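You operate a simulated robot arm through the tools that you are given. There is no shell and no other tool. Be economical: measure what you need, move in short steps, check, and stop when the job is done.

You run a simulated robot arm. Do the job below in one go: nothing can be reset, and whatever is moved stays where it is left.

JOB
Fill up the blue can with the large knob and turn it out.
Fine: long blue lever ON to fill, OFF again before the turntable takes the can out from under the coiling machine.

It is judged by the outcome, as a careful person would: the job done as asked, and still so three seconds after it is handed in. It fails if anything else is knocked over, pushed out of place, dropped, spilled or broken.

ROBOT AND FRAMES
A 7-joint arm with a two-finger parallel gripper on a trunk, on a base that drives. Base frame: it is fixed to the floor where the robot stands at the start and does not move with it; the origin is under the middle of the robot, x ahead of it, y to its left, z up; the surface under the hand at the start is at about z = 260. Readings come in mm, degrees, newtons and seconds.
With the tool pointing down near the work surface it reaches from about 160 to 600 mm from the robot's upright axis, wherever it stands. Its first joint turns from -166.0 to 166.0 degrees. Places, roughly: large knob [1500, -600, 600]; long blue lever [500, 100, 900]; turntable [600, -100, 200]. Payload 3.91 kg.
The TCP is the grasp point between the finger pads, 30 mm short of the fingertips. In the tool frame z runs along the fingers and y along their closing line. The gripper opens to 110 mm. The fingers are 20 mm wide and 10 mm thick; the gripper's body (48 by 112 mm) begins 55 mm behind the TCP.
Orientation is that of the tool frame in the base frame, as a unit quaternion [x, y, z, w]. With the fingers straight down and closing along the base's y, the tool's x points along the base's -x, its y along +y and its z along -z.

CONTROLS
- The arm moves only by the tool arm_command. Its argument "increments" is a list of rows, each a list of 3 entries, a list of its own where there are three numbers: the opening in per cent of the stroke, from 0 (shut) to 100 (fully open), then the shift along the base's x, y, z in units of 50 mm (1.0 is 50 mm), then the turn, a rotation vector about the base's x, y, z in units of 6 degrees (1.0 is 6 degrees). In form: [[claw, [dx, dy, dz], [wx, wy, wz]], ...]. A call has 1 to 8 rows; each row shifts and turns the commanded pose from where the row before left it. A call with a number of a shift or a turn outside -1 to 1 is refused whole. A row lasts 0.2 s, in which the tool goes at most 50 mm and 8.6 degrees; a call with a longer step from one row to the next is refused whole, and so is a gripper value outside its range. Where a pose cannot be reached the arm comes as near as it can. A force on the tool above 40 N (or 10 N above the force at the start of the call, whichever is more), or a blocked arm, ends the call early, and 0.2 s more pass. Each finger travels about 153 mm/s and halts on what it meets, pressing with about 40 N; the grip force reading is that of the motor and also rises with nothing between the fingers. The clock runs only during rows and for 0.2 s after the last one: add rows that do not move to give the fingers time. It gives the time, the measured TCP pose, the force on the tool (base axes), the opening and the grip force at its end, in the units of the frame above (readings bear some noise), with the torque about the TCP (base axes, N m) and any sound that the robot's microphone picked up.
- Cameras (640 x 400 px; columns grow to the right, rows downward): "scene" is now at [-6, 130.2, 1468]; the picture's right is [-0.36, -0.93, 0.00], its down [-0.73, 0.28, -0.63] and it looks along [0.59, -0.23, -0.78] (base axes); focal length 269 px, centre (320, 200). "wrist" rides on the gripper at [77, 7, -115] in the tool frame; the picture's right is [-0.09, 1.00, 0.00], its down [-0.80, -0.07, -0.59] and it looks along [-0.59, -0.05, 0.80] (tool axes); focal length 270 px, centre (320, 200).
- grab_frame(camera): a new picture of that camera. It takes no simulated time.
- slide_trunk(by): slides the trunk up (or, below 0, down) by that many mm; the arm and the scene camera ride with it, the base frame stays. It gives what a move gives, with no picture.
- base_move(legs): drives the robot by 1 to 6 legs, each [ahead, turn to the left] in mm and degrees, along the robot's own axes; the way and the turn of a leg run together, so that a leg with both is an arc; at most 1500 mm and 180 degrees a leg. The arm and the cameras ride along, it lands a little off, and it stops where it bumps. It gives what a move gives.
- turn_head(pan, tilt): turns the head with the scene camera to pan (to the left, within 155 degrees either way) and tilt (down, from -29 to 69), counted from straight ahead of the robot. It gives what a move gives.
- locate(camera, pixels): for up to 12 pixels [column, row] of the newest picture of that camera ("zoom" is the newest enlarged one), the place [x, y, z] in the base frame of the surface seen there, good to about 3 mm, but the place of the scene camera against the robot may be out by one fixed shift of up to 18 mm in any direction. It takes no simulated time.
- close_up(camera, box): a new picture of the part [left, top, right, bottom] of that camera's present view, enlarged. It takes no simulated time.
- finish_job(): hands the job in; it is judged then, once.

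Keep the steps short. Do not move on a guess: measure, check each grasp and each placing, and mend mistakes. In all there are 80 turns and 68 pictures (those below and enlarged ones count). Leave the gripper open and the arm clear of the work at the hand-in unless told otherwise, and finish with a single line.

The tools are called after "Request:" as a command line: name --argument value ..., lists and objects as JSON in quotes. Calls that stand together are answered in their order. arm_command: Moves the arm, as the interface text tells. Its arguments: {"type":"object","properties":{"increments":{"type":"array","items":{"type":"array"}}},"required":["increments"]} The other tools are called the same way: slide_trunk (by) slides the trunk up or down; base_move (legs) drives the base; turn_head (pan, tilt) turns the head that bears the scene camera; grab_frame (camera) takes a picture; locate (camera, pixels) gives the place of the surface under pixels of a picture; close_up (camera, box) takes an enlarged picture of a part of a camera's view; finish_job () hands the job in.

At the start:

```text
time_s: 0.0
tool_pos: [400.8, 92.6, 1188.5]
tcp_rot: [0.0, 1.0, 0.0, 0.0]
wrist_force: [-0.3, 0.3, 0.0]
moment: [-0.06, 0.01, -0.04]
gripper_width: 110.0
grasp_force: 0.0
trunk travel left (down, up): [-450.0, 160.0]
robot x, y, heading: [2.1, 1.3, -0.5]
head pan, tilt: [-20.9, 51.0]
```

scene: 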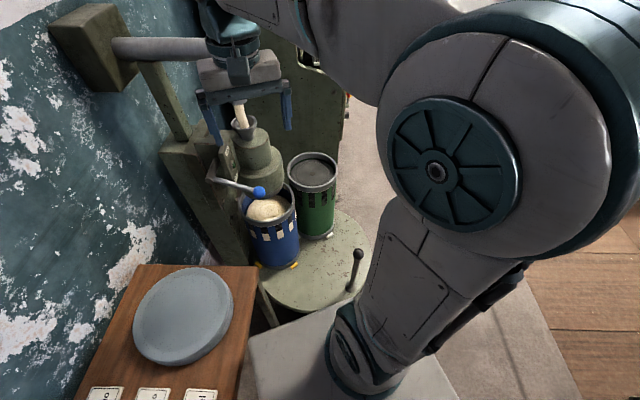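
wrist: 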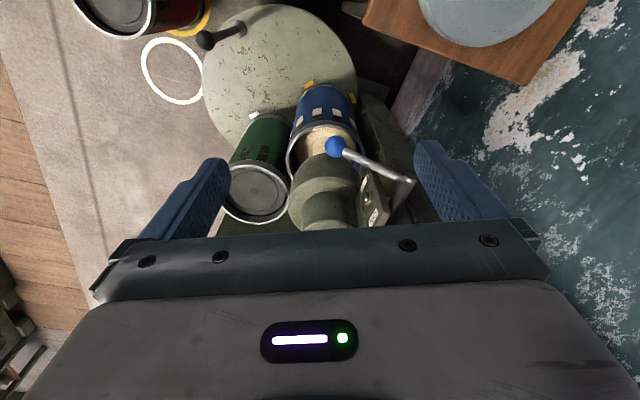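

I see the coiler with a blue-tipped lever, a blue can and a green can on a turntable, and labelled cards on a wooden stand. First I'll look closer at the lever, the cards and the turntable.

Request:
close_up --camera "scene" --box '[180, 90, 380, 310]'

Request:
close_up --camera "wrist" --box '[190, 0, 450, 240]'

Request:
turn_head --pan -20 --tilt 15

Request:
grab_frame --camera "scene"

```text
1.82 times, centred on (280, 200) of scene
```

zoom: 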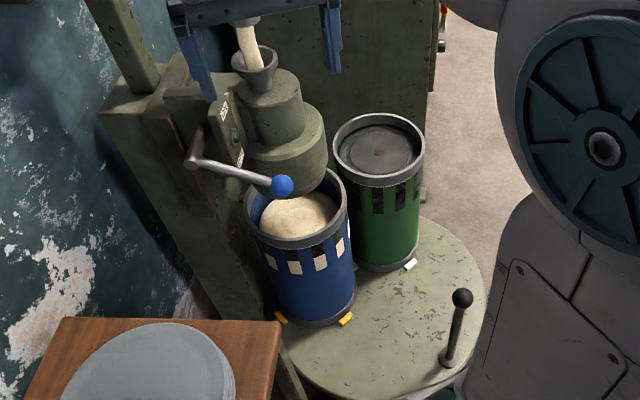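

```text
1.67 times, centred on (320, 120) of wrist
```

zoom: 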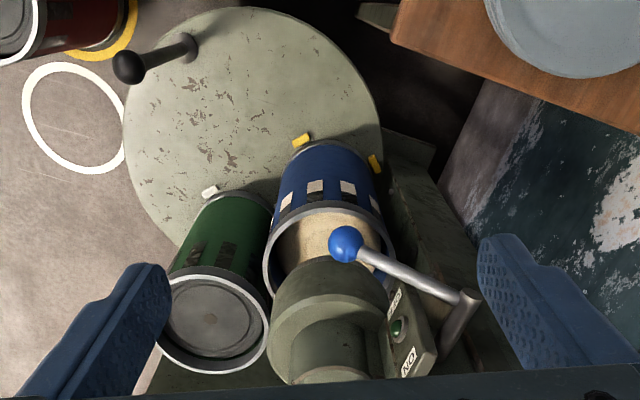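

```text
time_s: 1.0
tool_pos: [401.5, 92.0, 1188.0]
tcp_rot: [0.0, 1.0, 0.0, 0.0]
wrist_force: [0.3, -1.3, 0.2]
moment: [-0.01, 0.03, 0.02]
gripper_width: 110.3
grasp_force: 0.1
trunk travel left (down, up): [-450.0, 160.0]
robot x, y, heading: [2.9, -0.5, 0.3]
head pan, tilt: [-20.0, 15.0]
```

```text
63 pictures are left
```

scene: 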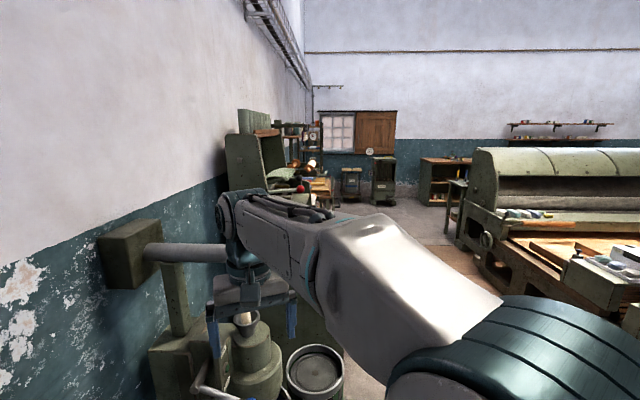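

The large knob is said to be around [1500, -600, 600], behind the arm in this view. I'll look that way, and at the cards beside the plate.

Request:
turn_head --pan -35 --tilt 28

Request:
grab_frame --camera "scene"

Request:
turn_head --pan 15 --tilt 60

Request:
grab_frame --camera "scene"

```text
time_s: 1.8
tool_pos: [402.0, 91.8, 1188.5]
tcp_rot: [0.0, 1.0, 0.0, 0.0]
wrist_force: [0.1, -0.5, -0.1]
moment: [-0.03, -0.01, 0.01]
gripper_width: 110.1
grasp_force: 0.0
trunk travel left (down, up): [-450.0, 160.0]
robot x, y, heading: [-0.3, -1.6, 0.1]
head pan, tilt: [-35.0, 28.0]
```

```text
62 pictures are left
```

scene: 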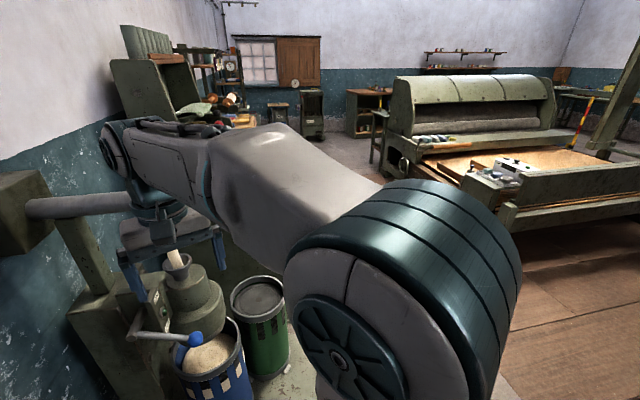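

```text
time_s: 3.0
tool_pos: [401.0, 91.1, 1189.0]
tcp_rot: [0.0, 1.0, 0.0, -0.001]
wrist_force: [0.7, -0.1, -1.2]
moment: [0.04, 0.01, 0.02]
gripper_width: 110.2
grasp_force: 0.0
trunk travel left (down, up): [-450.0, 160.0]
robot x, y, heading: [1.8, -0.6, 0.1]
head pan, tilt: [15.0, 60.0]
```

```text
61 pictures are left
```

scene: 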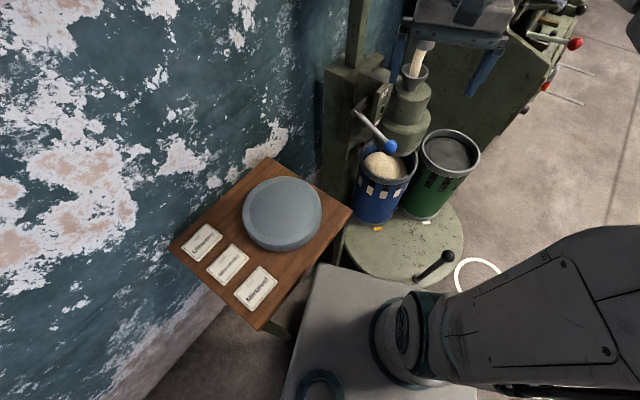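

Three labelled cards lie by the plate, and there are knobs and a red lever on the machine behind. I'll read both.

Request:
close_up --camera "scene" --box '[170, 210, 290, 320]'

Request:
close_up --camera "scene" --box '[480, 0, 640, 120]'

Request:
close_up --camera "scene" --box '[330, 40, 490, 290]'

```text
3.64 times, centred on (230, 265) of scene
```

zoom: 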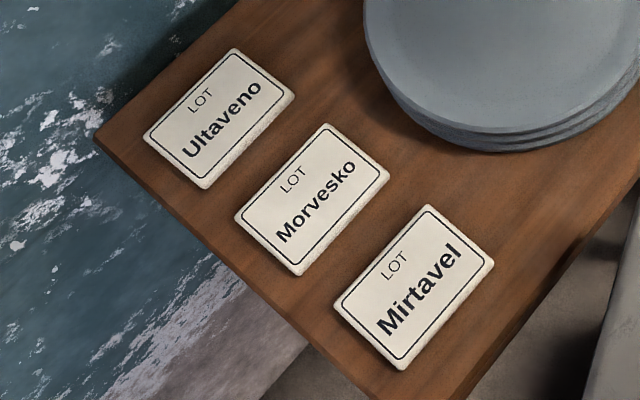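

```text
3.33 times, centred on (560, 60) of scene
```

zoom: 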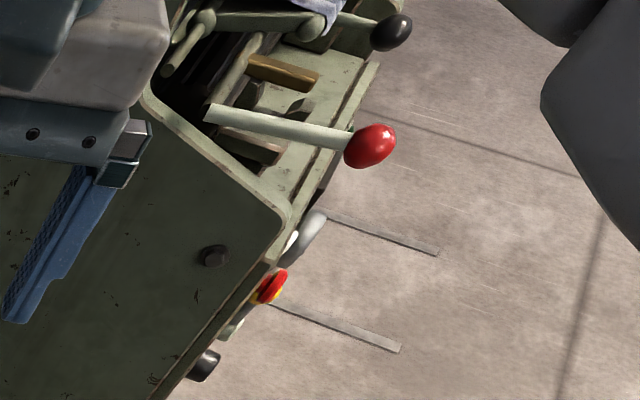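

```text
1.60 times, centred on (410, 165) of scene
```

zoom: 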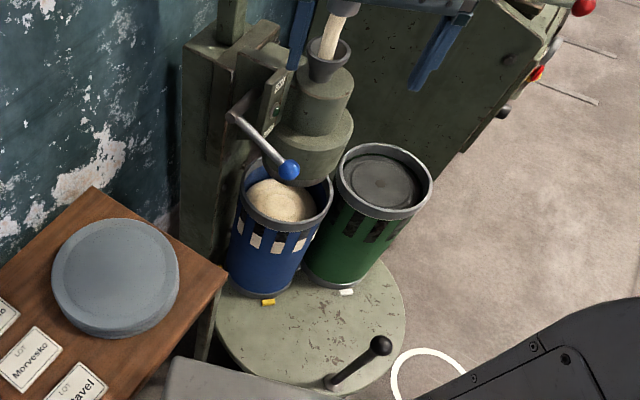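

Next I need to see the floor on my right, so I can drive around to the front of the machine with the large knob.

Request:
turn_head --pan -75 --tilt 45

Request:
grab_frame --camera "scene"

Request:
turn_head --pan -130 --tilt 40

Request:
grab_frame --camera "scene"

```text
time_s: 4.6
tool_pos: [401.2, 91.1, 1189.0]
tcp_rot: [0.0, 1.0, 0.0, 0.0]
wrist_force: [-0.2, 0.6, 0.8]
moment: [-0.01, 0.0, 0.0]
gripper_width: 110.0
grasp_force: 0.1
trunk travel left (down, up): [-450.0, 160.0]
robot x, y, heading: [4.2, 0.1, -0.2]
head pan, tilt: [-75.0, 45.0]
```

```text
57 pictures are left
```

scene: 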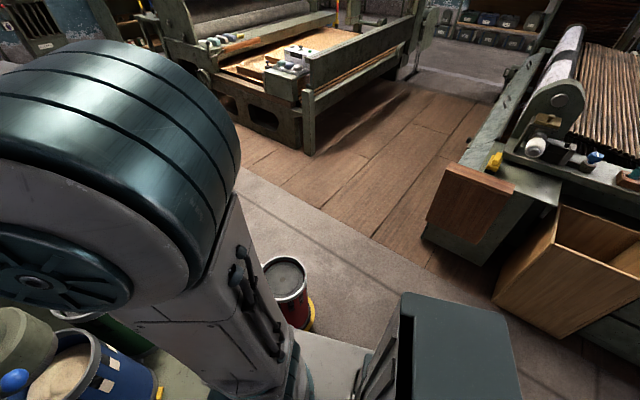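

```text
time_s: 5.9
tool_pos: [400.9, 92.1, 1188.8]
tcp_rot: [0.0, 1.0, 0.0, 0.0]
wrist_force: [-0.3, 0.0, 0.0]
moment: [-0.01, 0.03, 0.02]
gripper_width: 110.0
grasp_force: 0.0
trunk travel left (down, up): [-450.0, 160.0]
robot x, y, heading: [-2.7, -2.2, 0.1]
head pan, tilt: [-130.0, 40.0]
```

```text
56 pictures are left
```

scene: 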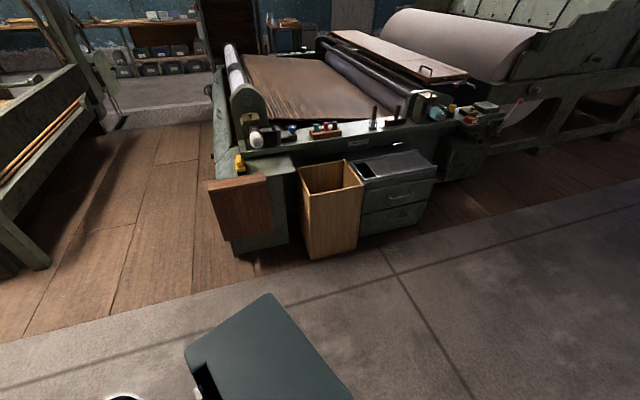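

The aisle on my right is about 1 m wide, with a red can standing on the floor. I'll measure the aisle edges, that can and my own base from a fresh picture.

Request:
turn_head --pan -70 --tilt 52

Request:
grab_frame --camera "scene"

```text
time_s: 7.2
tool_pos: [401.7, 92.1, 1189.0]
tcp_rot: [0.0, 1.0, 0.0, 0.0]
wrist_force: [0.2, 0.3, 0.4]
moment: [0.0, 0.02, 0.0]
gripper_width: 109.9
grasp_force: 0.0
trunk travel left (down, up): [-450.0, 160.0]
robot x, y, heading: [3.9, 1.5, -0.1]
head pan, tilt: [-70.0, 52.0]
```

```text
55 pictures are left
```

scene: 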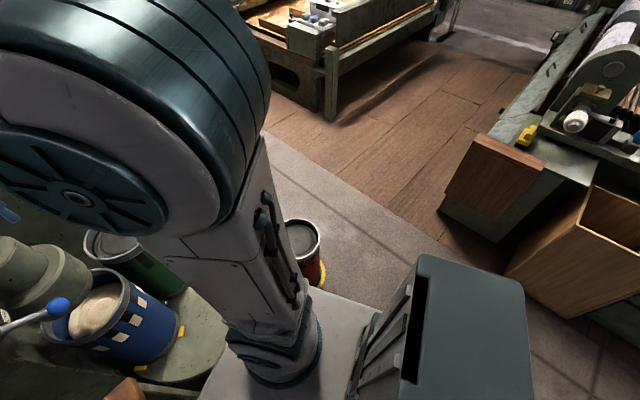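

Request:
locate --camera "scene" --pixels '[[300, 235], [320, 280], [375, 300], [215, 385], [470, 260], [380, 330], [330, 120], [440, 210], [500, 240], [505, 275], [360, 230], [290, 180]]'

```text
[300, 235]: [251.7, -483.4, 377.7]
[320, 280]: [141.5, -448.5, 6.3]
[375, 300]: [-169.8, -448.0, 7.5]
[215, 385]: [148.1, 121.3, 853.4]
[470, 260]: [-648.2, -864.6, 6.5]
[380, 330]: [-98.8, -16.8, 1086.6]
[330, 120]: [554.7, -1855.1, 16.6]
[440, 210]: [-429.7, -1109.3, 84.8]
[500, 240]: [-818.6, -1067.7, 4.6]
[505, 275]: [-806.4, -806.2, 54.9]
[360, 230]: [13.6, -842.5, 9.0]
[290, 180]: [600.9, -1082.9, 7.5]
```

The red can stands near (250, −490) and the aisle is clear out to y ≈ −1850. I'll check behind me before backing away.

Request:
turn_head --pan 155 --tilt 45

Request:
grab_frame --camera "scene"

```text
time_s: 10.4
tool_pos: [401.1, 92.6, 1187.8]
tcp_rot: [0.001, 1.0, 0.001, 0.0]
wrist_force: [0.6, -0.2, 0.3]
moment: [-0.01, -0.01, -0.03]
gripper_width: 110.0
grasp_force: 0.0
trunk travel left (down, up): [-450.0, 160.0]
robot x, y, heading: [-2.6, 0.8, -0.0]
head pan, tilt: [154.7, 45.0]
```

```text
54 pictures are left
```

scene: 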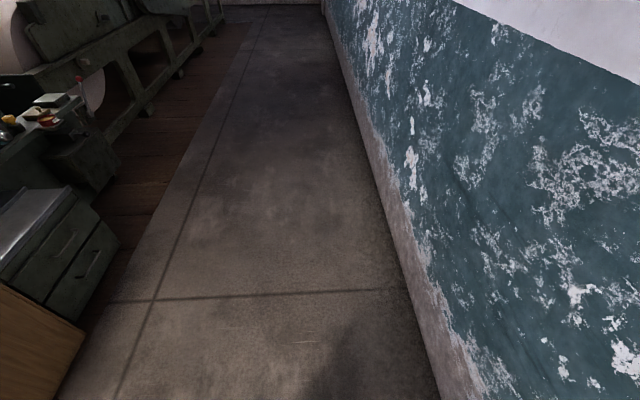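

The floor behind is clear. I'll back up 300, turn right 75°, go 1000 ahead passing the red can with room to spare, then turn back to face +x.

Request:
base_move --legs '[[-300, 0], [0, -75], [1000, 0], [0, 75]]'

Request:
turn_head --pan 15 --tilt 25

Request:
grab_frame --camera "scene"

```text
time_s: 23.6
tool_pos: [370.4, -860.4, 1189.0]
tcp_rot: [-0.006, 1.0, 0.0, 0.0]
wrist_force: [0.5, -0.5, 0.3]
moment: [0.0, 0.03, -0.02]
gripper_width: 110.1
grasp_force: 0.0
trunk travel left (down, up): [-450.0, 160.0]
robot x, y, heading: [-32.9, -954.8, 0.4]
head pan, tilt: [154.7, 45.0]
```

```text
time_s: 25.8
tool_pos: [370.1, -861.0, 1188.4]
tcp_rot: [-0.005, 1.0, 0.0, 0.0]
wrist_force: [-0.5, -0.7, 0.1]
moment: [-0.02, -0.04, -0.02]
gripper_width: 110.0
grasp_force: 0.0
trunk travel left (down, up): [-450.0, 160.0]
robot x, y, heading: [-31.7, -956.2, 0.7]
head pan, tilt: [15.0, 25.0]
```

```text
53 pictures are left
```

scene: 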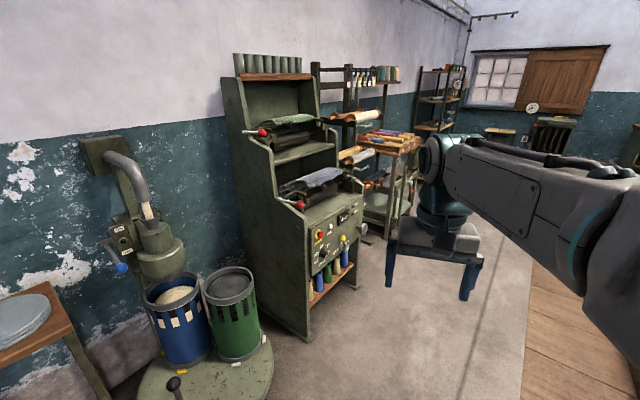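

Now I can see the coiler and the machine front. I'll zoom in on the panel at (335,230) and on the lever box.

Request:
close_up --camera "scene" --box '[280, 180, 380, 300]'

Request:
locate --camera "scene" --pixels '[[174, 383], [235, 357], [206, 371], [120, 268], [105, 243], [172, 296], [231, 283], [319, 234], [363, 230], [308, 335], [350, 290], [282, 342]]'

Request:
close_up --camera "scene" --box '[80, 190, 280, 400]'

```text
3.33 times, centred on (330, 240) of scene
```

zoom: 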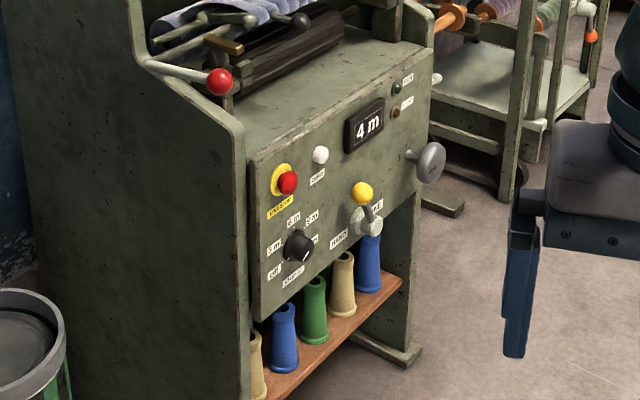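

```text
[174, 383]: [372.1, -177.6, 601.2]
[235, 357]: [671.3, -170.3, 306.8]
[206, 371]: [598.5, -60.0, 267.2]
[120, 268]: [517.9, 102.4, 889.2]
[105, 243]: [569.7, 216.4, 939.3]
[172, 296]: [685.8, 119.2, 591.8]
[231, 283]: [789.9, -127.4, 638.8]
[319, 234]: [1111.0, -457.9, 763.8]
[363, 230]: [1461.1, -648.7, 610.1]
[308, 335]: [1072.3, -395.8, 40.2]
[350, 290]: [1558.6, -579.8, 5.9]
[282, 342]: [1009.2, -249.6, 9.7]
```

```text
1.90 times, centred on (180, 295) of scene
```

zoom: 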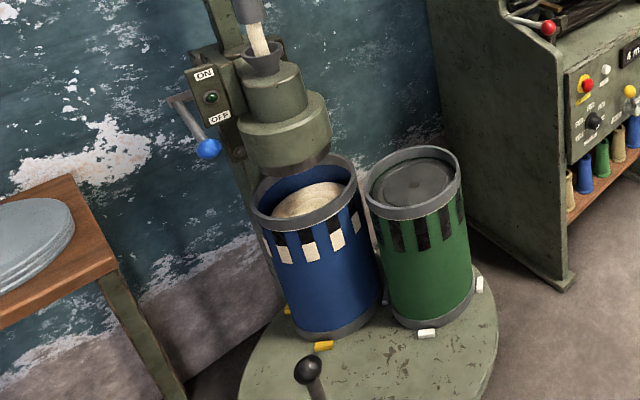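

The panel has a length display ("4 m"), a dial, a red stop, a white button, a yellow-tipped lever and a large grey knob at [1461, −649, 610]. I'll drive closer and square up to it (its face looks turned about 21°).

Request:
base_move --legs '[[0, -6.5], [1100, 0], [0, 75]]'

Request:
turn_head --pan 0 --tilt 50

Request:
grab_frame --camera "scene"

```text
time_s: 35.3
tool_pos: [1118.6, -663.6, 1188.7]
tcp_rot: [-0.568, 0.823, -0.001, 0.0]
wrist_force: [0.1, 0.2, 0.0]
moment: [-0.06, 0.01, 0.0]
gripper_width: 110.0
grasp_force: 0.1
trunk travel left (down, up): [-450.0, 160.0]
robot x, y, heading: [1058.6, -1073.2, 69.4]
head pan, tilt: [15.0, 25.0]
```

```text
time_s: 36.1
tool_pos: [1118.6, -663.6, 1188.2]
tcp_rot: [-0.568, 0.823, 0.0, -0.001]
wrist_force: [-0.6, 0.2, 0.5]
moment: [0.01, -0.01, 0.01]
gripper_width: 110.1
grasp_force: 0.0
trunk travel left (down, up): [-450.0, 160.0]
robot x, y, heading: [1063.7, -1073.3, 69.1]
head pan, tilt: [0.0, 50.0]
```

```text
50 pictures are left
```

scene: 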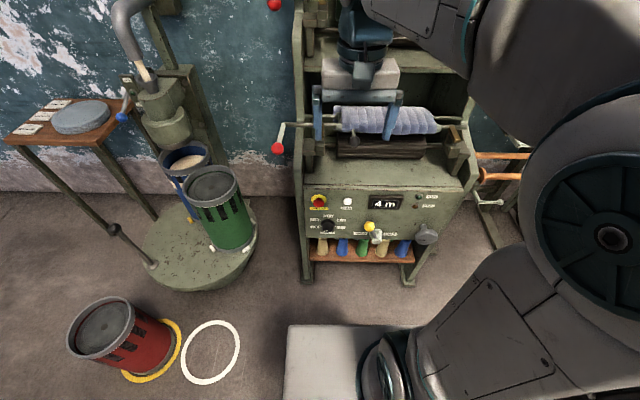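

Request:
close_up --camera "scene" --box '[295, 180, 455, 270]'

Request:
locate --camera "scene" --pixels '[[430, 235], [368, 227], [328, 226], [310, 190], [455, 195], [310, 235], [400, 236], [377, 236], [347, 201], [210, 350], [150, 265], [420, 228]]'

```text
4.00 times, centred on (375, 225) of scene
```

zoom: 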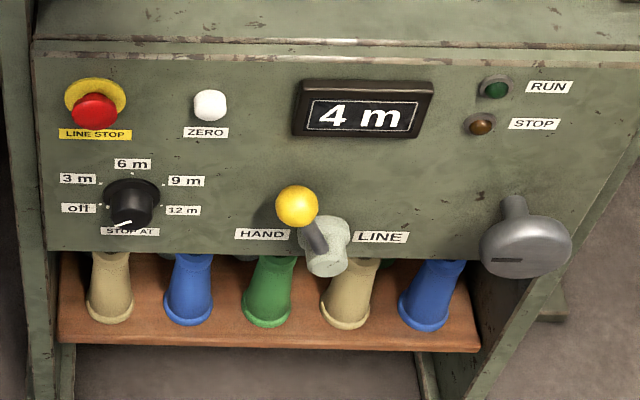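

```text
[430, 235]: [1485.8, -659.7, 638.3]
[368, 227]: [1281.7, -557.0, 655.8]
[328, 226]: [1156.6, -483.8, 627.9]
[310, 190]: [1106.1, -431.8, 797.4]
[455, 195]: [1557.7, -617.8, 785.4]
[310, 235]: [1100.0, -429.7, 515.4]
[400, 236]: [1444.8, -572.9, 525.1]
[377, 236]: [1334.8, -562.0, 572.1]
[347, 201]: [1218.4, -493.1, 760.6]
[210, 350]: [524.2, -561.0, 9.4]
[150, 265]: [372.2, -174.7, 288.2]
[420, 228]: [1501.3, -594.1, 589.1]
```

The panel says HAND/LINE (yellow lever), STOP AT, ZERO and a 4 m counter. The large grey knob is apparently the hand drive. I'll zoom in further on the knob and lever position, and on the can and coiler.

Request:
close_up --camera "scene" --box '[350, 205, 450, 265]'

Request:
close_up --camera "scene" --box '[100, 50, 260, 290]'

Request:
close_up --camera "scene" --box '[300, 185, 360, 240]'

```text
6.40 times, centred on (400, 235) of scene
```

zoom: 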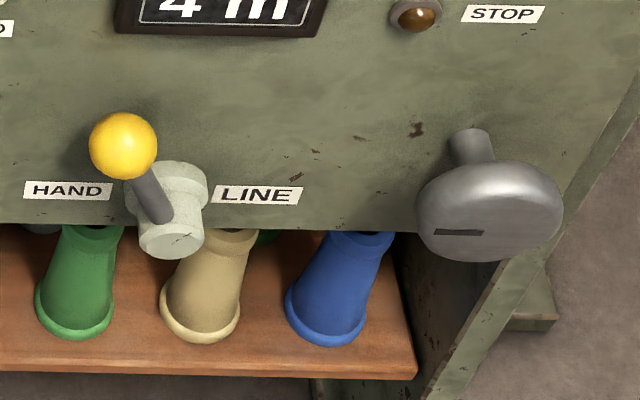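

```text
1.67 times, centred on (180, 170) of scene
```

zoom: 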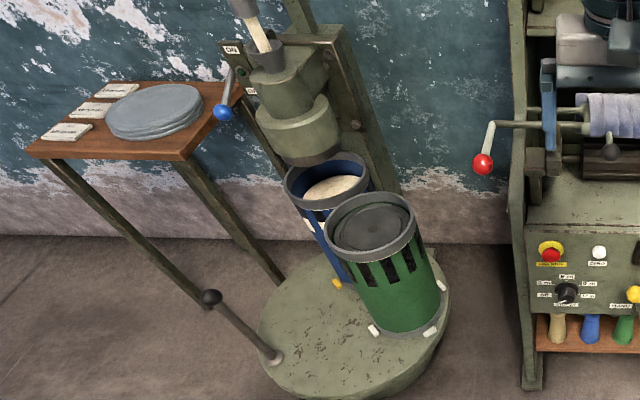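

```text
7.27 times, centred on (330, 212) of scene
```

zoom: 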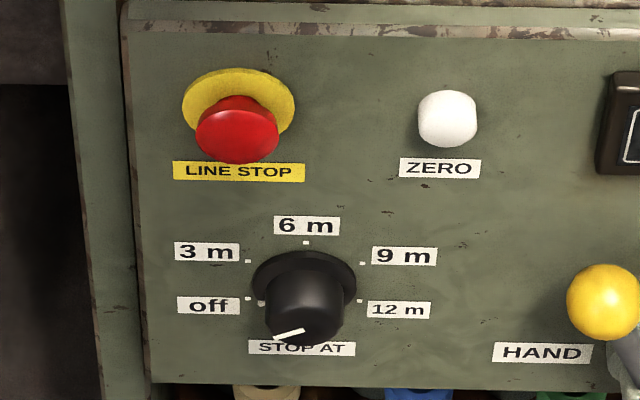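

The lever's ball is down (OFF side of its box), the HAND/LINE lever stands at HAND and the STOP AT dial at off. So the order is coiler lever ON, crank the large knob, lever OFF, then turn the table. I'll drive back the way I came towards the start position to work the lever.

Request:
base_move --legs '[[0, -75.6], [-1100, 0], [0, -68.3], [-990, 0], [0, 75]]'

Request:
turn_head --pan -5 --tilt 40

Request:
grab_frame --camera "scene"

```text
time_s: 56.0
tool_pos: [97.0, 101.8, 1188.0]
tcp_rot: [-0.006, 1.0, 0.0, 0.0]
wrist_force: [0.8, 0.0, -0.1]
moment: [-0.02, 0.01, -0.01]
gripper_width: 109.7
grasp_force: 0.1
trunk travel left (down, up): [-450.0, 160.0]
robot x, y, heading: [-303.7, 4.0, 0.7]
head pan, tilt: [0.0, 50.0]
```

```text
time_s: 56.7
tool_pos: [98.6, 101.3, 1190.0]
tcp_rot: [-0.007, 1.0, 0.001, 0.0]
wrist_force: [-0.6, -0.9, 0.3]
moment: [-0.04, 0.05, 0.01]
gripper_width: 109.9
grasp_force: 0.1
trunk travel left (down, up): [-450.0, 160.0]
robot x, y, heading: [-303.2, 5.8, 0.5]
head pan, tilt: [-5.0, 40.0]
```

```text
45 pictures are left
```

scene: 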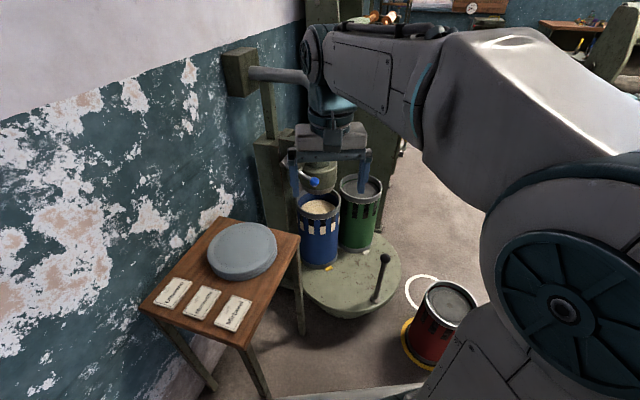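

I'm at (−303, 5) as planned. I'll move 300 ahead to the starting spot, then measure the lever with the wrist camera.

Request:
base_move --legs '[[300, 0]]'

Request:
close_up --camera "wrist" --box '[270, 110, 450, 230]'

Request:
locate --camera "zoom" --pixels '[[235, 130], [300, 160], [400, 200], [470, 240], [480, 260], [430, 230], [360, 290], [330, 240], [150, 300], [130, 120], [390, 360], [500, 255]]'

```text
time_s: 58.8
tool_pos: [397.2, 105.9, 1188.4]
tcp_rot: [-0.007, 1.0, 0.0, 0.0]
wrist_force: [0.3, 0.1, 0.3]
moment: [-0.01, -0.06, -0.02]
gripper_width: 110.0
grasp_force: 0.0
trunk travel left (down, up): [-450.0, 160.0]
robot x, y, heading: [-3.8, 7.8, 0.8]
head pan, tilt: [-5.0, 40.0]
```

```text
3.33 times, centred on (360, 170) of wrist
```

zoom: 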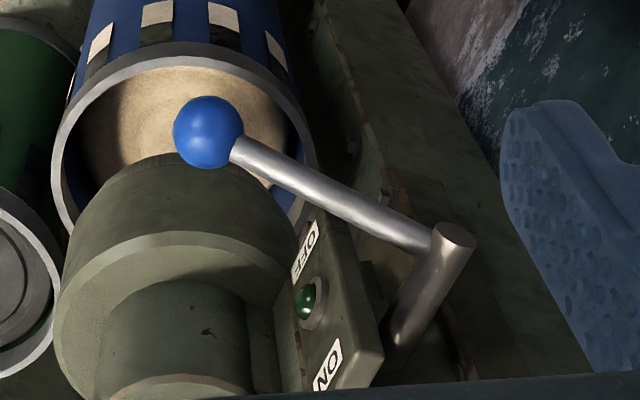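

```text
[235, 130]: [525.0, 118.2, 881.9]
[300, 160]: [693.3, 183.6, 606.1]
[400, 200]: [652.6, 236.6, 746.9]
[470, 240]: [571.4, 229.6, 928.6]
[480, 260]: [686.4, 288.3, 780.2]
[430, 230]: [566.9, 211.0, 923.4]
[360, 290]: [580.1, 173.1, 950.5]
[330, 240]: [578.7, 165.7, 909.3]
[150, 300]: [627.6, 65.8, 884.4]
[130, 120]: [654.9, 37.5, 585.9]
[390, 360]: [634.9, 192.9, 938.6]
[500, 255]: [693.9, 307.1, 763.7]
```

The box face looks toward −x with ON on top and OFF at the bottom. The lever pivots about an x axis at (y≈222, z≈930), with the ball near (520, 105, 887). I'll turn the tool 90° so it closes along x, moving over the ball but staying high, then measure the ball again.

Request:
arm_command --increments '[[100, [0.3, 0, 0], [0, 0, 1]], [100, [0.3, 0, 0], [0, 0, 1]], [100, [0.3, 0, 0], [0, 0, 1]], [100, [0.3, 0, 0], [0, 0, 1]], [100, [0.3, 0, 0], [0, 0, 1]], [100, [0.3, 0, 0], [0, 0, 1]], [100, [0.3, 0, 0], [0, 0, 1]], [100, [0.3, 0, 0], [0, 0, 1]]]'

Request:
arm_command --increments '[[100, [0, 0, -0.3], [0, 0, 1]], [100, [0, 0, -0.3], [0, 0, 1]], [100, [0, 0, -0.3], [0, 0, 1]], [100, [0, 0, -0.3], [0, 0, 1]], [100, [0, 0, -0.3], [0, 0, 1]], [100, [0, 0, -0.3], [0, 0, 1]], [100, [0, 0, -0.2], [0, 0, 0.9]]]'

Request:
grab_frame --camera "wrist"

```text
time_s: 60.5
tool_pos: [517.2, 106.4, 1188.8]
tcp_rot: [-0.413, 0.911, 0.0, 0.0]
wrist_force: [0.1, 1.3, 0.8]
moment: [-0.02, -0.03, -0.02]
gripper_width: 110.1
grasp_force: 0.1
trunk travel left (down, up): [-450.0, 160.0]
robot x, y, heading: [-2.5, 7.7, 0.6]
head pan, tilt: [-5.0, 40.0]
```

```text
time_s: 62.1
tool_pos: [516.3, 104.9, 1087.9]
tcp_rot: [0.708, -0.706, 0.0, 0.0]
wrist_force: [0.6, 0.0, 0.6]
moment: [-0.03, 0.0, 0.0]
gripper_width: 109.9
grasp_force: 0.1
trunk travel left (down, up): [-450.0, 160.0]
robot x, y, heading: [-4.2, 5.9, 0.8]
head pan, tilt: [-5.0, 40.0]
```

```text
43 pictures are left
```

wrist: 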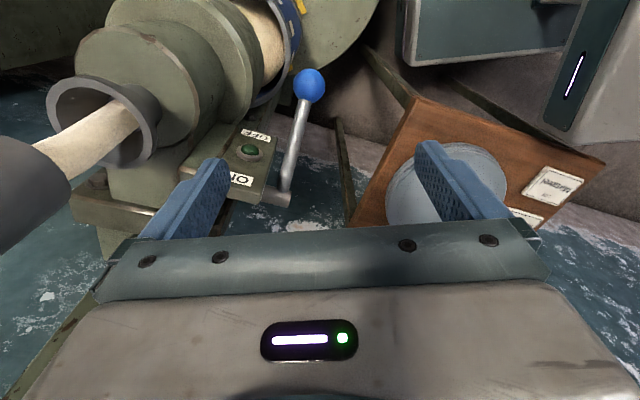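

Request:
locate --camera "wrist" --pixels '[[309, 86], [300, 86], [318, 86], [309, 76], [309, 96], [300, 120], [290, 170], [284, 195], [225, 170], [160, 90], [150, 115], [190, 120]]'

Request:
close_up --camera "wrist" --box '[200, 50, 360, 220]'

```text
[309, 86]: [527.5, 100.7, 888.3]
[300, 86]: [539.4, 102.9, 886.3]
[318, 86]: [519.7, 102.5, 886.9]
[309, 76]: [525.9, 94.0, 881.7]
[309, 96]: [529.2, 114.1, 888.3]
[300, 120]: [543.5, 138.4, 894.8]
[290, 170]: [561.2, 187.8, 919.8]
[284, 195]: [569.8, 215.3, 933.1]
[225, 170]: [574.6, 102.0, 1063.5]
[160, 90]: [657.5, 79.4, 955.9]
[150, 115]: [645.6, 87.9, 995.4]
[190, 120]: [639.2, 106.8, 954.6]
```

```text
2.35 times, centred on (280, 135) of wrist
```

zoom: 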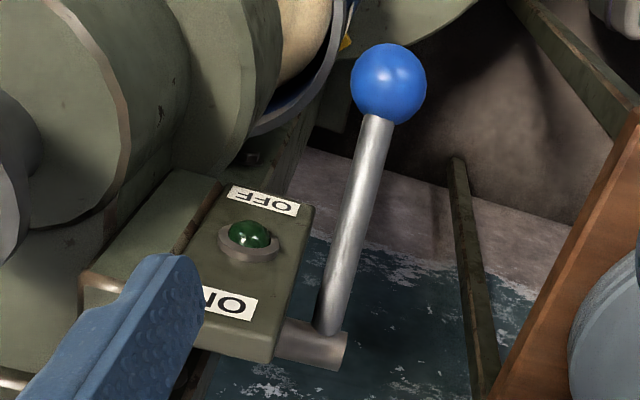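

The ball centre comes to about (528, 106, 873). I'll open the fingers to about 60 mm, go straight down over the ball and stop level with its centre.

Request:
arm_command --increments '[[55, [0.23, 0.02, 0], [0, 0, 0]], [55, [0, 0, -0.8], [0, 0, 0]], [55, [0, 0, -0.8], [0, 0, 0]], [55, [0, 0, -0.8], [0, 0, 0]], [55, [0, 0, -0.8], [0, 0, 0]], [55, [0, 0, -0.8], [0, 0, 0]], [55, [0, 0, -0.25], [0, 0, 0]]]'

Request:
grab_frame --camera "wrist"

```text
time_s: 63.8
tool_pos: [528.2, 106.0, 875.5]
tcp_rot: [0.709, -0.705, -0.001, 0.001]
wrist_force: [0.0, 0.3, 0.1]
moment: [-0.01, 0.0, 0.0]
gripper_width: 60.6
grasp_force: 0.0
trunk travel left (down, up): [-450.0, 160.0]
robot x, y, heading: [-7.3, 7.7, 0.9]
head pan, tilt: [-5.0, 40.0]
```

```text
41 pictures are left
```

wrist: 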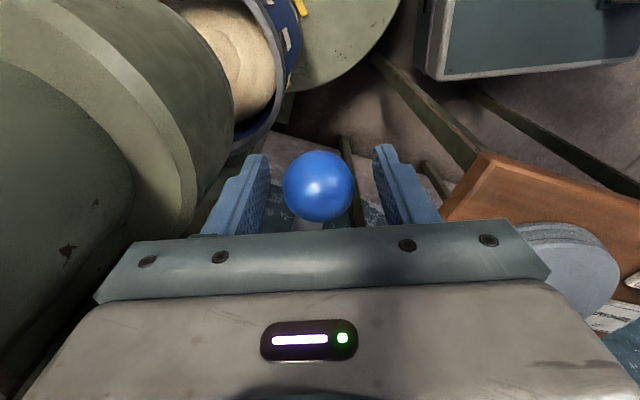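

The ball sits centred between the pads with no contact force. I'll close on it.

Request:
arm_command --increments '[[20, [0, 0, 0], [0, 0, 0]], [20, [0, 0, 0], [0, 0, 0]]]'

```text
time_s: 64.3
tool_pos: [529.9, 105.1, 875.0]
tcp_rot: [0.708, -0.706, 0.0, 0.0]
wrist_force: [5.7, 0.5, 0.6]
moment: [-0.12, -0.29, -0.01]
gripper_width: 37.5
grasp_force: 44.8
trunk travel left (down, up): [-450.0, 160.0]
robot x, y, heading: [-3.4, 10.5, 0.7]
head pan, tilt: [-5.0, 40.0]
```

Gripped at 37.5 mm. I'll lift along the lever's arc, first half.

Request:
arm_command --increments '[[20, [0, -0.1, 0.25], [0, 0, 0]], [20, [0, -0.06, 0.25], [0, 0, 0]], [20, [0, -0.03, 0.25], [0, 0, 0]], [20, [0, 0, 0.25], [0, 0, 0]]]'

```text
time_s: 65.3
tool_pos: [524.8, 95.6, 925.9]
tcp_rot: [0.708, -0.706, -0.002, 0.003]
wrist_force: [-22.5, -8.0, -10.1]
moment: [-1.23, 0.04, 0.1]
gripper_width: 37.5
grasp_force: 44.5
trunk travel left (down, up): [-450.0, 160.0]
robot x, y, heading: [-2.7, 12.2, 0.8]
head pan, tilt: [-5.0, 40.0]
```

The lever is following, with a 22 N pull toward −x, so its arc leans slightly. I'll follow that and continue upwards.

Request:
arm_command --increments '[[20, [-0.15, 0, 0.1], [0, 0, 0]], [20, [-0.05, 0.02, 0.25], [0, 0, 0]], [20, [-0.05, 0.05, 0.25], [0, 0, 0]]]'

```text
time_s: 66.2
tool_pos: [525.2, 98.6, 956.6]
tcp_rot: [0.707, -0.707, 0.006, -0.007]
wrist_force: [15.9, -1.9, -8.0]
moment: [-1.13, -0.45, 0.01]
gripper_width: 37.3
grasp_force: 44.7
trunk travel left (down, up): [-450.0, 160.0]
robot x, y, heading: [-0.5, 11.6, 0.3]
head pan, tilt: [-5.0, 40.0]
stopped in row 3: the force on the tool passed its limit at 43 N (the readings are from after the stop); the commanded pose is now the measured one
```

The force is now +x 16 N, so I overcorrected. I'll ease back and keep rising slowly.

Request:
arm_command --increments '[[20, [0.1, 0, 0], [0, 0, 0]], [20, [0.05, 0.04, 0.15], [0, 0, 0]], [20, [0, 0.05, 0.15], [0, 0, 0]]]'

Request:
grab_frame --camera "wrist"

```text
time_s: 67.0
tool_pos: [526.2, 101.5, 971.9]
tcp_rot: [-0.706, 0.708, -0.004, 0.003]
wrist_force: [-18.8, -11.2, -7.0]
moment: [-1.36, 0.33, 0.0]
gripper_width: 37.7
grasp_force: 45.2
trunk travel left (down, up): [-450.0, 160.0]
robot x, y, heading: [-2.6, 8.0, 0.5]
head pan, tilt: [-5.0, 40.0]
```

```text
40 pictures are left
```

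wrist: 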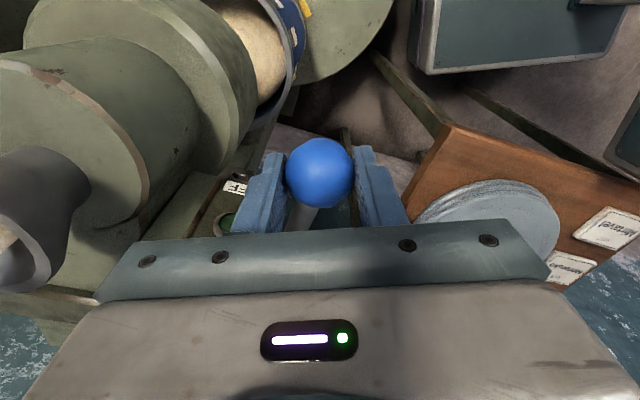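

The lamp is still dark and no click has sounded. I'll keep going up with a slight −x correction.

Request:
arm_command --increments '[[20, [-0.05, 0.07, 0.15], [0, 0, 0]], [20, [0, 0.07, 0.15], [0, 0, 0]], [20, [0, 0.08, 0.15], [0, 0, 0]]]'

```text
time_s: 67.8
tool_pos: [528.5, 112.3, 996.8]
tcp_rot: [-0.707, 0.707, -0.007, 0.009]
wrist_force: [10.1, -14.2, 4.4]
moment: [-0.66, -0.66, -0.12]
gripper_width: 37.3
grasp_force: 45.1
trunk travel left (down, up): [-450.0, 160.0]
robot x, y, heading: [-4.5, 6.9, 0.4]
head pan, tilt: [-5.0, 40.0]
```

Request:
close_up --camera "wrist" --box '[180, 100, 400, 240]'

```text
2.86 times, centred on (290, 170) of wrist
```

zoom: 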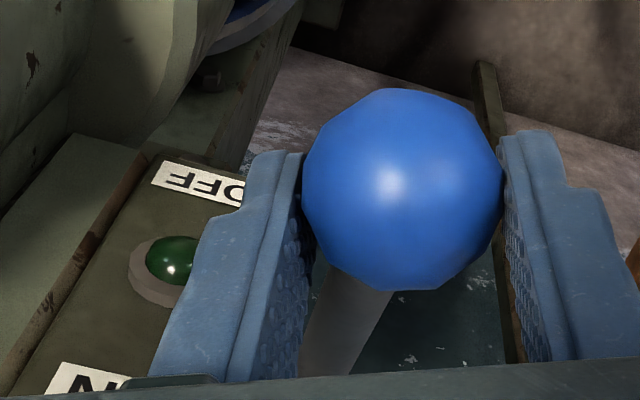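

The lamp is still off and resistance is small, so there's more travel. Continuing upward along the arc.

Request:
arm_command --increments '[[20, [-0.03, 0.1, 0.15], [0, 0, 0]], [20, [-0.03, 0.11, 0.15], [0, 0, 0]], [20, [0, 0.12, 0.15], [0, 0, 0]]]'

```text
time_s: 68.3
tool_pos: [529.3, 113.9, 999.4]
tcp_rot: [-0.703, 0.711, -0.005, 0.003]
wrist_force: [14.6, -3.9, -14.7]
moment: [-0.34, -0.45, -0.19]
gripper_width: 37.3
grasp_force: 45.1
trunk travel left (down, up): [-450.0, 160.0]
robot x, y, heading: [-1.8, 9.2, -0.1]
head pan, tilt: [-5.0, 40.0]
stopped in row 2: the force on the tool passed its limit at 45 N (the readings are from after the stop); the commanded pose is now the measured one
```

It stopped hard at z ≈ 1000, which looks like the end of travel. I'll open the fingers, lift away and look.

Request:
arm_command --increments '[[60, [0, 0, 0], [0, 0, 0]], [60, [0, 0, 0], [0, 0, 0]], [60, [0, 0, 0.8], [0, 0, 0]], [60, [0, 0, 0.8], [0, 0, 0]], [60, [0, 0, 0.4], [0, 0, 0]]]'

Request:
grab_frame --camera "wrist"

```text
time_s: 69.5
tool_pos: [524.8, 115.6, 1101.1]
tcp_rot: [-0.705, 0.71, -0.006, 0.003]
wrist_force: [0.4, -0.5, 0.1]
moment: [0.01, -0.03, -0.02]
gripper_width: 65.9
grasp_force: 0.1
trunk travel left (down, up): [-450.0, 160.0]
robot x, y, heading: [-2.1, 7.6, 0.3]
head pan, tilt: [-5.0, 40.0]
```

```text
38 pictures are left
```

wrist: 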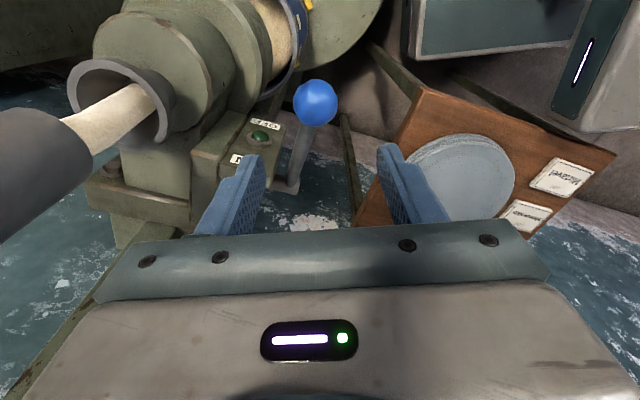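

Request:
close_up --camera "wrist" --box '[200, 70, 360, 210]'

Request:
locate --camera "wrist" --pixels '[[315, 101], [292, 188]]'

```text
2.86 times, centred on (280, 140) of wrist
```

zoom: 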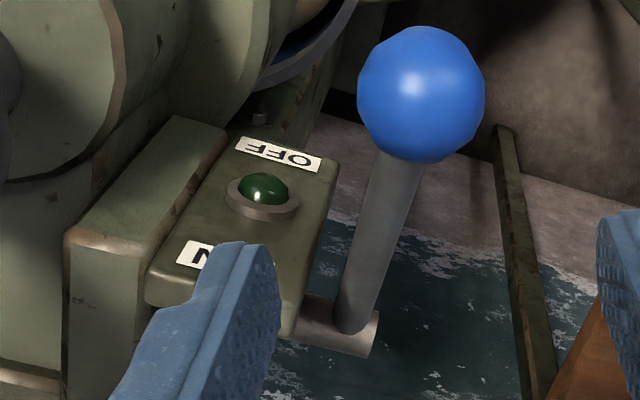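

```text
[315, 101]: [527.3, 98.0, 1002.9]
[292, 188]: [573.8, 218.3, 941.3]
```

The lever stays up on the ON side (ball near z 988). The lamp is still dark, probably because nothing is being fed yet. I'll retract the arm high, then drive back toward the knob, ending up more nearly in front of it.

Request:
arm_command --increments '[[60, [0, 0, 0.9], [0, 0, 0]], [60, [-0.4, 0, 0.9], [0, 0, -1]], [60, [-0.5, 0, 0], [0, 0, -1]], [60, [-0.5, 0, 0], [0, 0, -1]], [60, [-0.5, 0, 0], [0, 0, -1]], [60, [-0.5, 0, 0], [0, 0, -1]], [60, [0, 0, 0], [0, 0, -1]], [60, [0, 0, 0], [0, 0, -1]]]'

Request:
arm_command --increments '[[60, [0, 0, 0], [0, 0, -1]], [60, [0, 0, 0], [0, 0, -1]], [60, [0, 0, 0], [0, 0, -1]], [60, [0, 0, 0], [0, 0, -1]], [60, [0, 0, 0], [0, 0, -1]], [60, [0, 0, 0], [0, 0, -1]], [60, [0, 0, 0], [0, 0, -1]], [60, [0, 0, 0], [0, 0, -0.9]]]'

Request:
base_move --legs '[[-300, 0], [0, -75], [1080, 0], [0, 60], [1260, 0], [0, 83.5]]'

Request:
turn_head --pan 10 --tilt 35

Request:
grab_frame --camera "scene"

```text
time_s: 71.3
tool_pos: [405.1, 115.3, 1191.2]
tcp_rot: [-0.403, 0.915, -0.007, 0.001]
wrist_force: [0.0, -0.3, -0.1]
moment: [0.03, 0.02, 0.01]
gripper_width: 66.1
grasp_force: 0.0
trunk travel left (down, up): [-450.0, 160.0]
robot x, y, heading: [-6.5, 7.1, 0.3]
head pan, tilt: [-5.0, 40.0]
```

```text
time_s: 73.1
tool_pos: [406.6, 115.0, 1190.6]
tcp_rot: [-0.001, 1.0, -0.007, -0.001]
wrist_force: [0.0, 0.2, -0.1]
moment: [-0.01, -0.01, 0.02]
gripper_width: 66.0
grasp_force: 0.2
trunk travel left (down, up): [-450.0, 160.0]
robot x, y, heading: [-5.2, 4.7, 0.2]
head pan, tilt: [-5.0, 40.0]
```

```text
time_s: 95.7
tool_pos: [1254.1, -901.0, 1191.1]
tcp_rot: [-0.578, 0.816, -0.006, 0.003]
wrist_force: [0.0, -0.7, 0.1]
moment: [0.02, 0.02, -0.01]
gripper_width: 66.0
grasp_force: 0.0
trunk travel left (down, up): [-450.0, 160.0]
robot x, y, heading: [1215.2, -1316.5, 71.0]
head pan, tilt: [-5.0, 40.0]
```

```text
time_s: 96.5
tool_pos: [1255.3, -903.2, 1192.2]
tcp_rot: [-0.578, 0.816, -0.007, 0.003]
wrist_force: [-0.6, 0.2, -0.6]
moment: [0.02, -0.01, -0.02]
gripper_width: 66.0
grasp_force: 0.1
trunk travel left (down, up): [-450.0, 160.0]
robot x, y, heading: [1216.7, -1321.5, 70.9]
head pan, tilt: [10.0, 35.0]
```

```text
36 pictures are left
```

scene: 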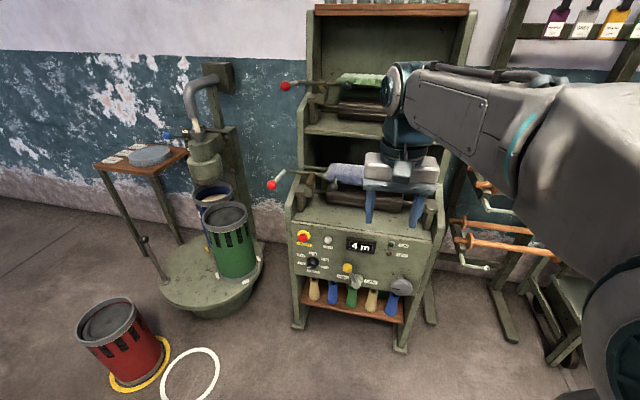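

Good view of both the panel and the can, with the counter at 4 m. Now I'll measure the panel face and the knob.

Request:
locate --camera "scene" --pixels '[[295, 220], [436, 240], [296, 268], [428, 270], [310, 250], [400, 287], [396, 287], [405, 287], [401, 281], [401, 293], [380, 265], [209, 199]]'

Request:
close_up --camera "scene" --box '[340, 240, 440, 305]'

Request:
close_up --camera "scene" --box '[140, 110, 270, 320]'

```text
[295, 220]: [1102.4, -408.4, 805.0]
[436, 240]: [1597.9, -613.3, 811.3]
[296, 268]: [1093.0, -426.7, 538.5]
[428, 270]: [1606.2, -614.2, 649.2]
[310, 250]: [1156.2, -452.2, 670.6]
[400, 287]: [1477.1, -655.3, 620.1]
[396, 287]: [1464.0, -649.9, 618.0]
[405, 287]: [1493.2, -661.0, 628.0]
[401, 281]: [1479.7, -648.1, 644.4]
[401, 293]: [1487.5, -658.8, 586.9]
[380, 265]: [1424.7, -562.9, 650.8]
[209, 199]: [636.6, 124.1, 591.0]
```

```text
6.15 times, centred on (390, 272) of scene
```

zoom: 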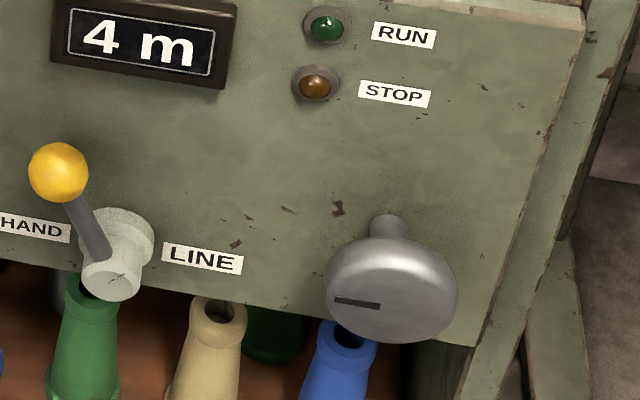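

```text
1.90 times, centred on (205, 215) of scene
```

zoom: 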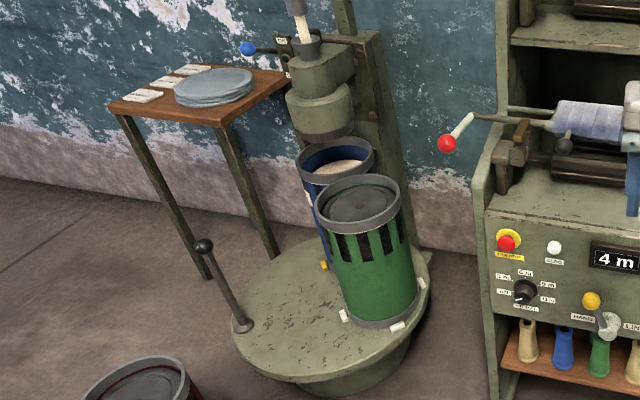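

The face runs at −22.4° and the knob is about 85 mm across. Its face centre is near (1482, −657, 610), standing 65 mm off the panel. I'll bring the tool down in front of it while pitching it level, stopping about 120 mm short with the gripper fully open.

Request:
arm_command --increments '[[100, [0.227, 0.143, -0.5], [0, 0, -0.55]], [100, [0.227, 0.143, -0.75], [0.924, -0.381, 0]], [100, [0.227, 0.143, -0.75], [0.924, -0.381, 0]], [100, [0.227, 0.143, -0.75], [0.924, -0.381, 0]], [100, [0.227, 0.143, -0.75], [0.924, -0.381, 0]], [100, [0.227, 0.143, -0.75], [0.924, -0.381, 0]], [100, [0.227, 0.143, -0.75], [0.924, -0.381, 0]], [100, [0.227, 0.143, -0.75], [0.924, -0.381, 0]]]'

Request:
arm_command --increments '[[100, [0.227, 0.143, -0.75], [0.924, -0.381, 0]], [100, [0.227, 0.143, -0.75], [0.924, -0.381, 0]], [100, [0.227, 0.143, -0.75], [0.924, -0.381, 0]], [100, [0.227, 0.143, -0.75], [0.924, -0.381, 0]], [100, [0.227, 0.143, -0.75], [0.924, -0.381, 0]], [100, [0.227, 0.143, -0.75], [0.924, -0.381, 0]], [100, [0.227, 0.143, -0.75], [0.924, -0.381, 0]], [100, [0, 0, -0.6], [0.924, -0.381, 0]]]'

Request:
grab_frame --camera "wrist"

Request:
grab_frame --camera "scene"

```text
time_s: 98.5
tool_pos: [1364.4, -873.0, 897.7]
tcp_rot: [-0.414, 0.854, 0.144, 0.281]
wrist_force: [0.3, -0.4, 0.2]
moment: [-0.01, 0.0, 0.03]
gripper_width: 110.0
grasp_force: 0.0
out of reach, approached as far as the arm can: row 7
trunk travel left (down, up): [-450.0, 160.0]
robot x, y, heading: [1220.0, -1319.9, 70.5]
head pan, tilt: [10.0, 35.0]
stopped in row 8: the arm was blocked; the commanded pose is now the measured one
```

```text
time_s: 100.3
tool_pos: [1327.8, -741.2, 679.0]
tcp_rot: [-0.293, 0.686, 0.373, 0.551]
wrist_force: [-0.5, 0.5, 0.3]
moment: [0.02, 0.03, -0.02]
gripper_width: 109.9
grasp_force: 0.0
out of reach, approached as far as the arm can: row 4, 5, 6, 7, 8
trunk travel left (down, up): [-450.0, 160.0]
robot x, y, heading: [1218.1, -1319.6, 70.8]
head pan, tilt: [10.0, 35.0]
```

```text
33 pictures are left
```

wrist: 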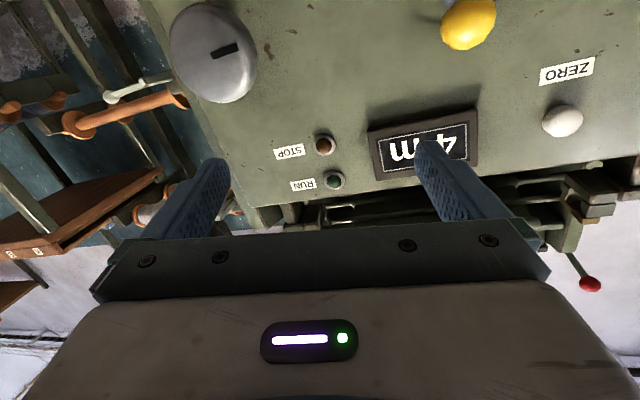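

```text
32 pictures are left
```

scene: 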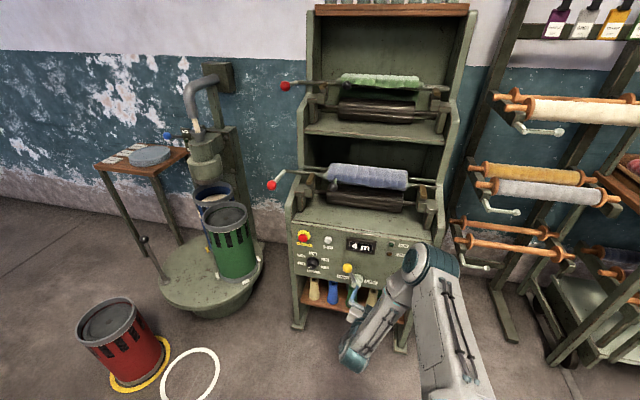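

The arm runs out of reach here because the shoulder is high. Nothing was touched. I'll raise the tool and then lower the trunk 250 mm so the shoulder gets closer to knob height.

Request:
arm_command --increments '[[100, [-0.1, -0.25, 0.9], [0, 0, 0]], [100, [-0.1, -0.25, 0.9], [0, 0, 0]], [100, [-0.1, -0.25, 0.9], [0, 0, 0]], [100, [0, 0, 0.9], [0, 0, 0]], [100, [0, 0, 0.9], [0, 0, 0]]]'

Request:
slide_trunk --by -250

Request:
grab_frame --camera "scene"

```text
time_s: 101.5
tool_pos: [1313.8, -779.9, 904.3]
tcp_rot: [-0.295, 0.683, 0.387, 0.545]
wrist_force: [-0.2, 0.1, 0.0]
moment: [0.02, 0.01, -0.01]
gripper_width: 110.0
grasp_force: 0.0
trunk travel left (down, up): [-450.0, 160.0]
robot x, y, heading: [1218.8, -1321.0, 71.0]
head pan, tilt: [10.0, 35.0]
```

```text
time_s: 104.1
tool_pos: [1311.8, -779.2, 654.6]
tcp_rot: [-0.295, 0.683, 0.388, 0.545]
wrist_force: [0.4, 0.5, 0.1]
moment: [0.02, 0.0, 0.02]
gripper_width: 110.1
grasp_force: 0.1
trunk travel left (down, up): [-200.0, 410.0]
robot x, y, heading: [1220.2, -1322.5, 70.8]
head pan, tilt: [10.0, 35.0]
```

```text
31 pictures are left
```

scene: 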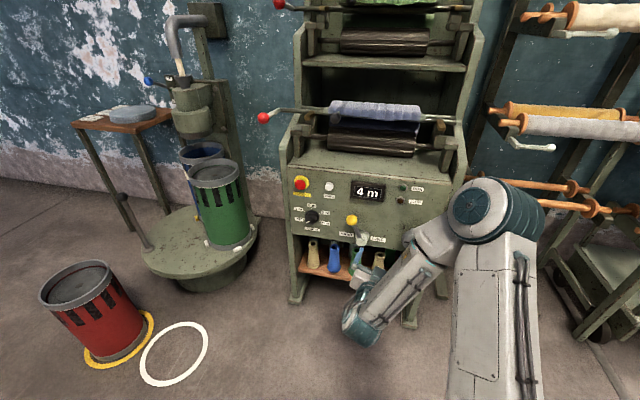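

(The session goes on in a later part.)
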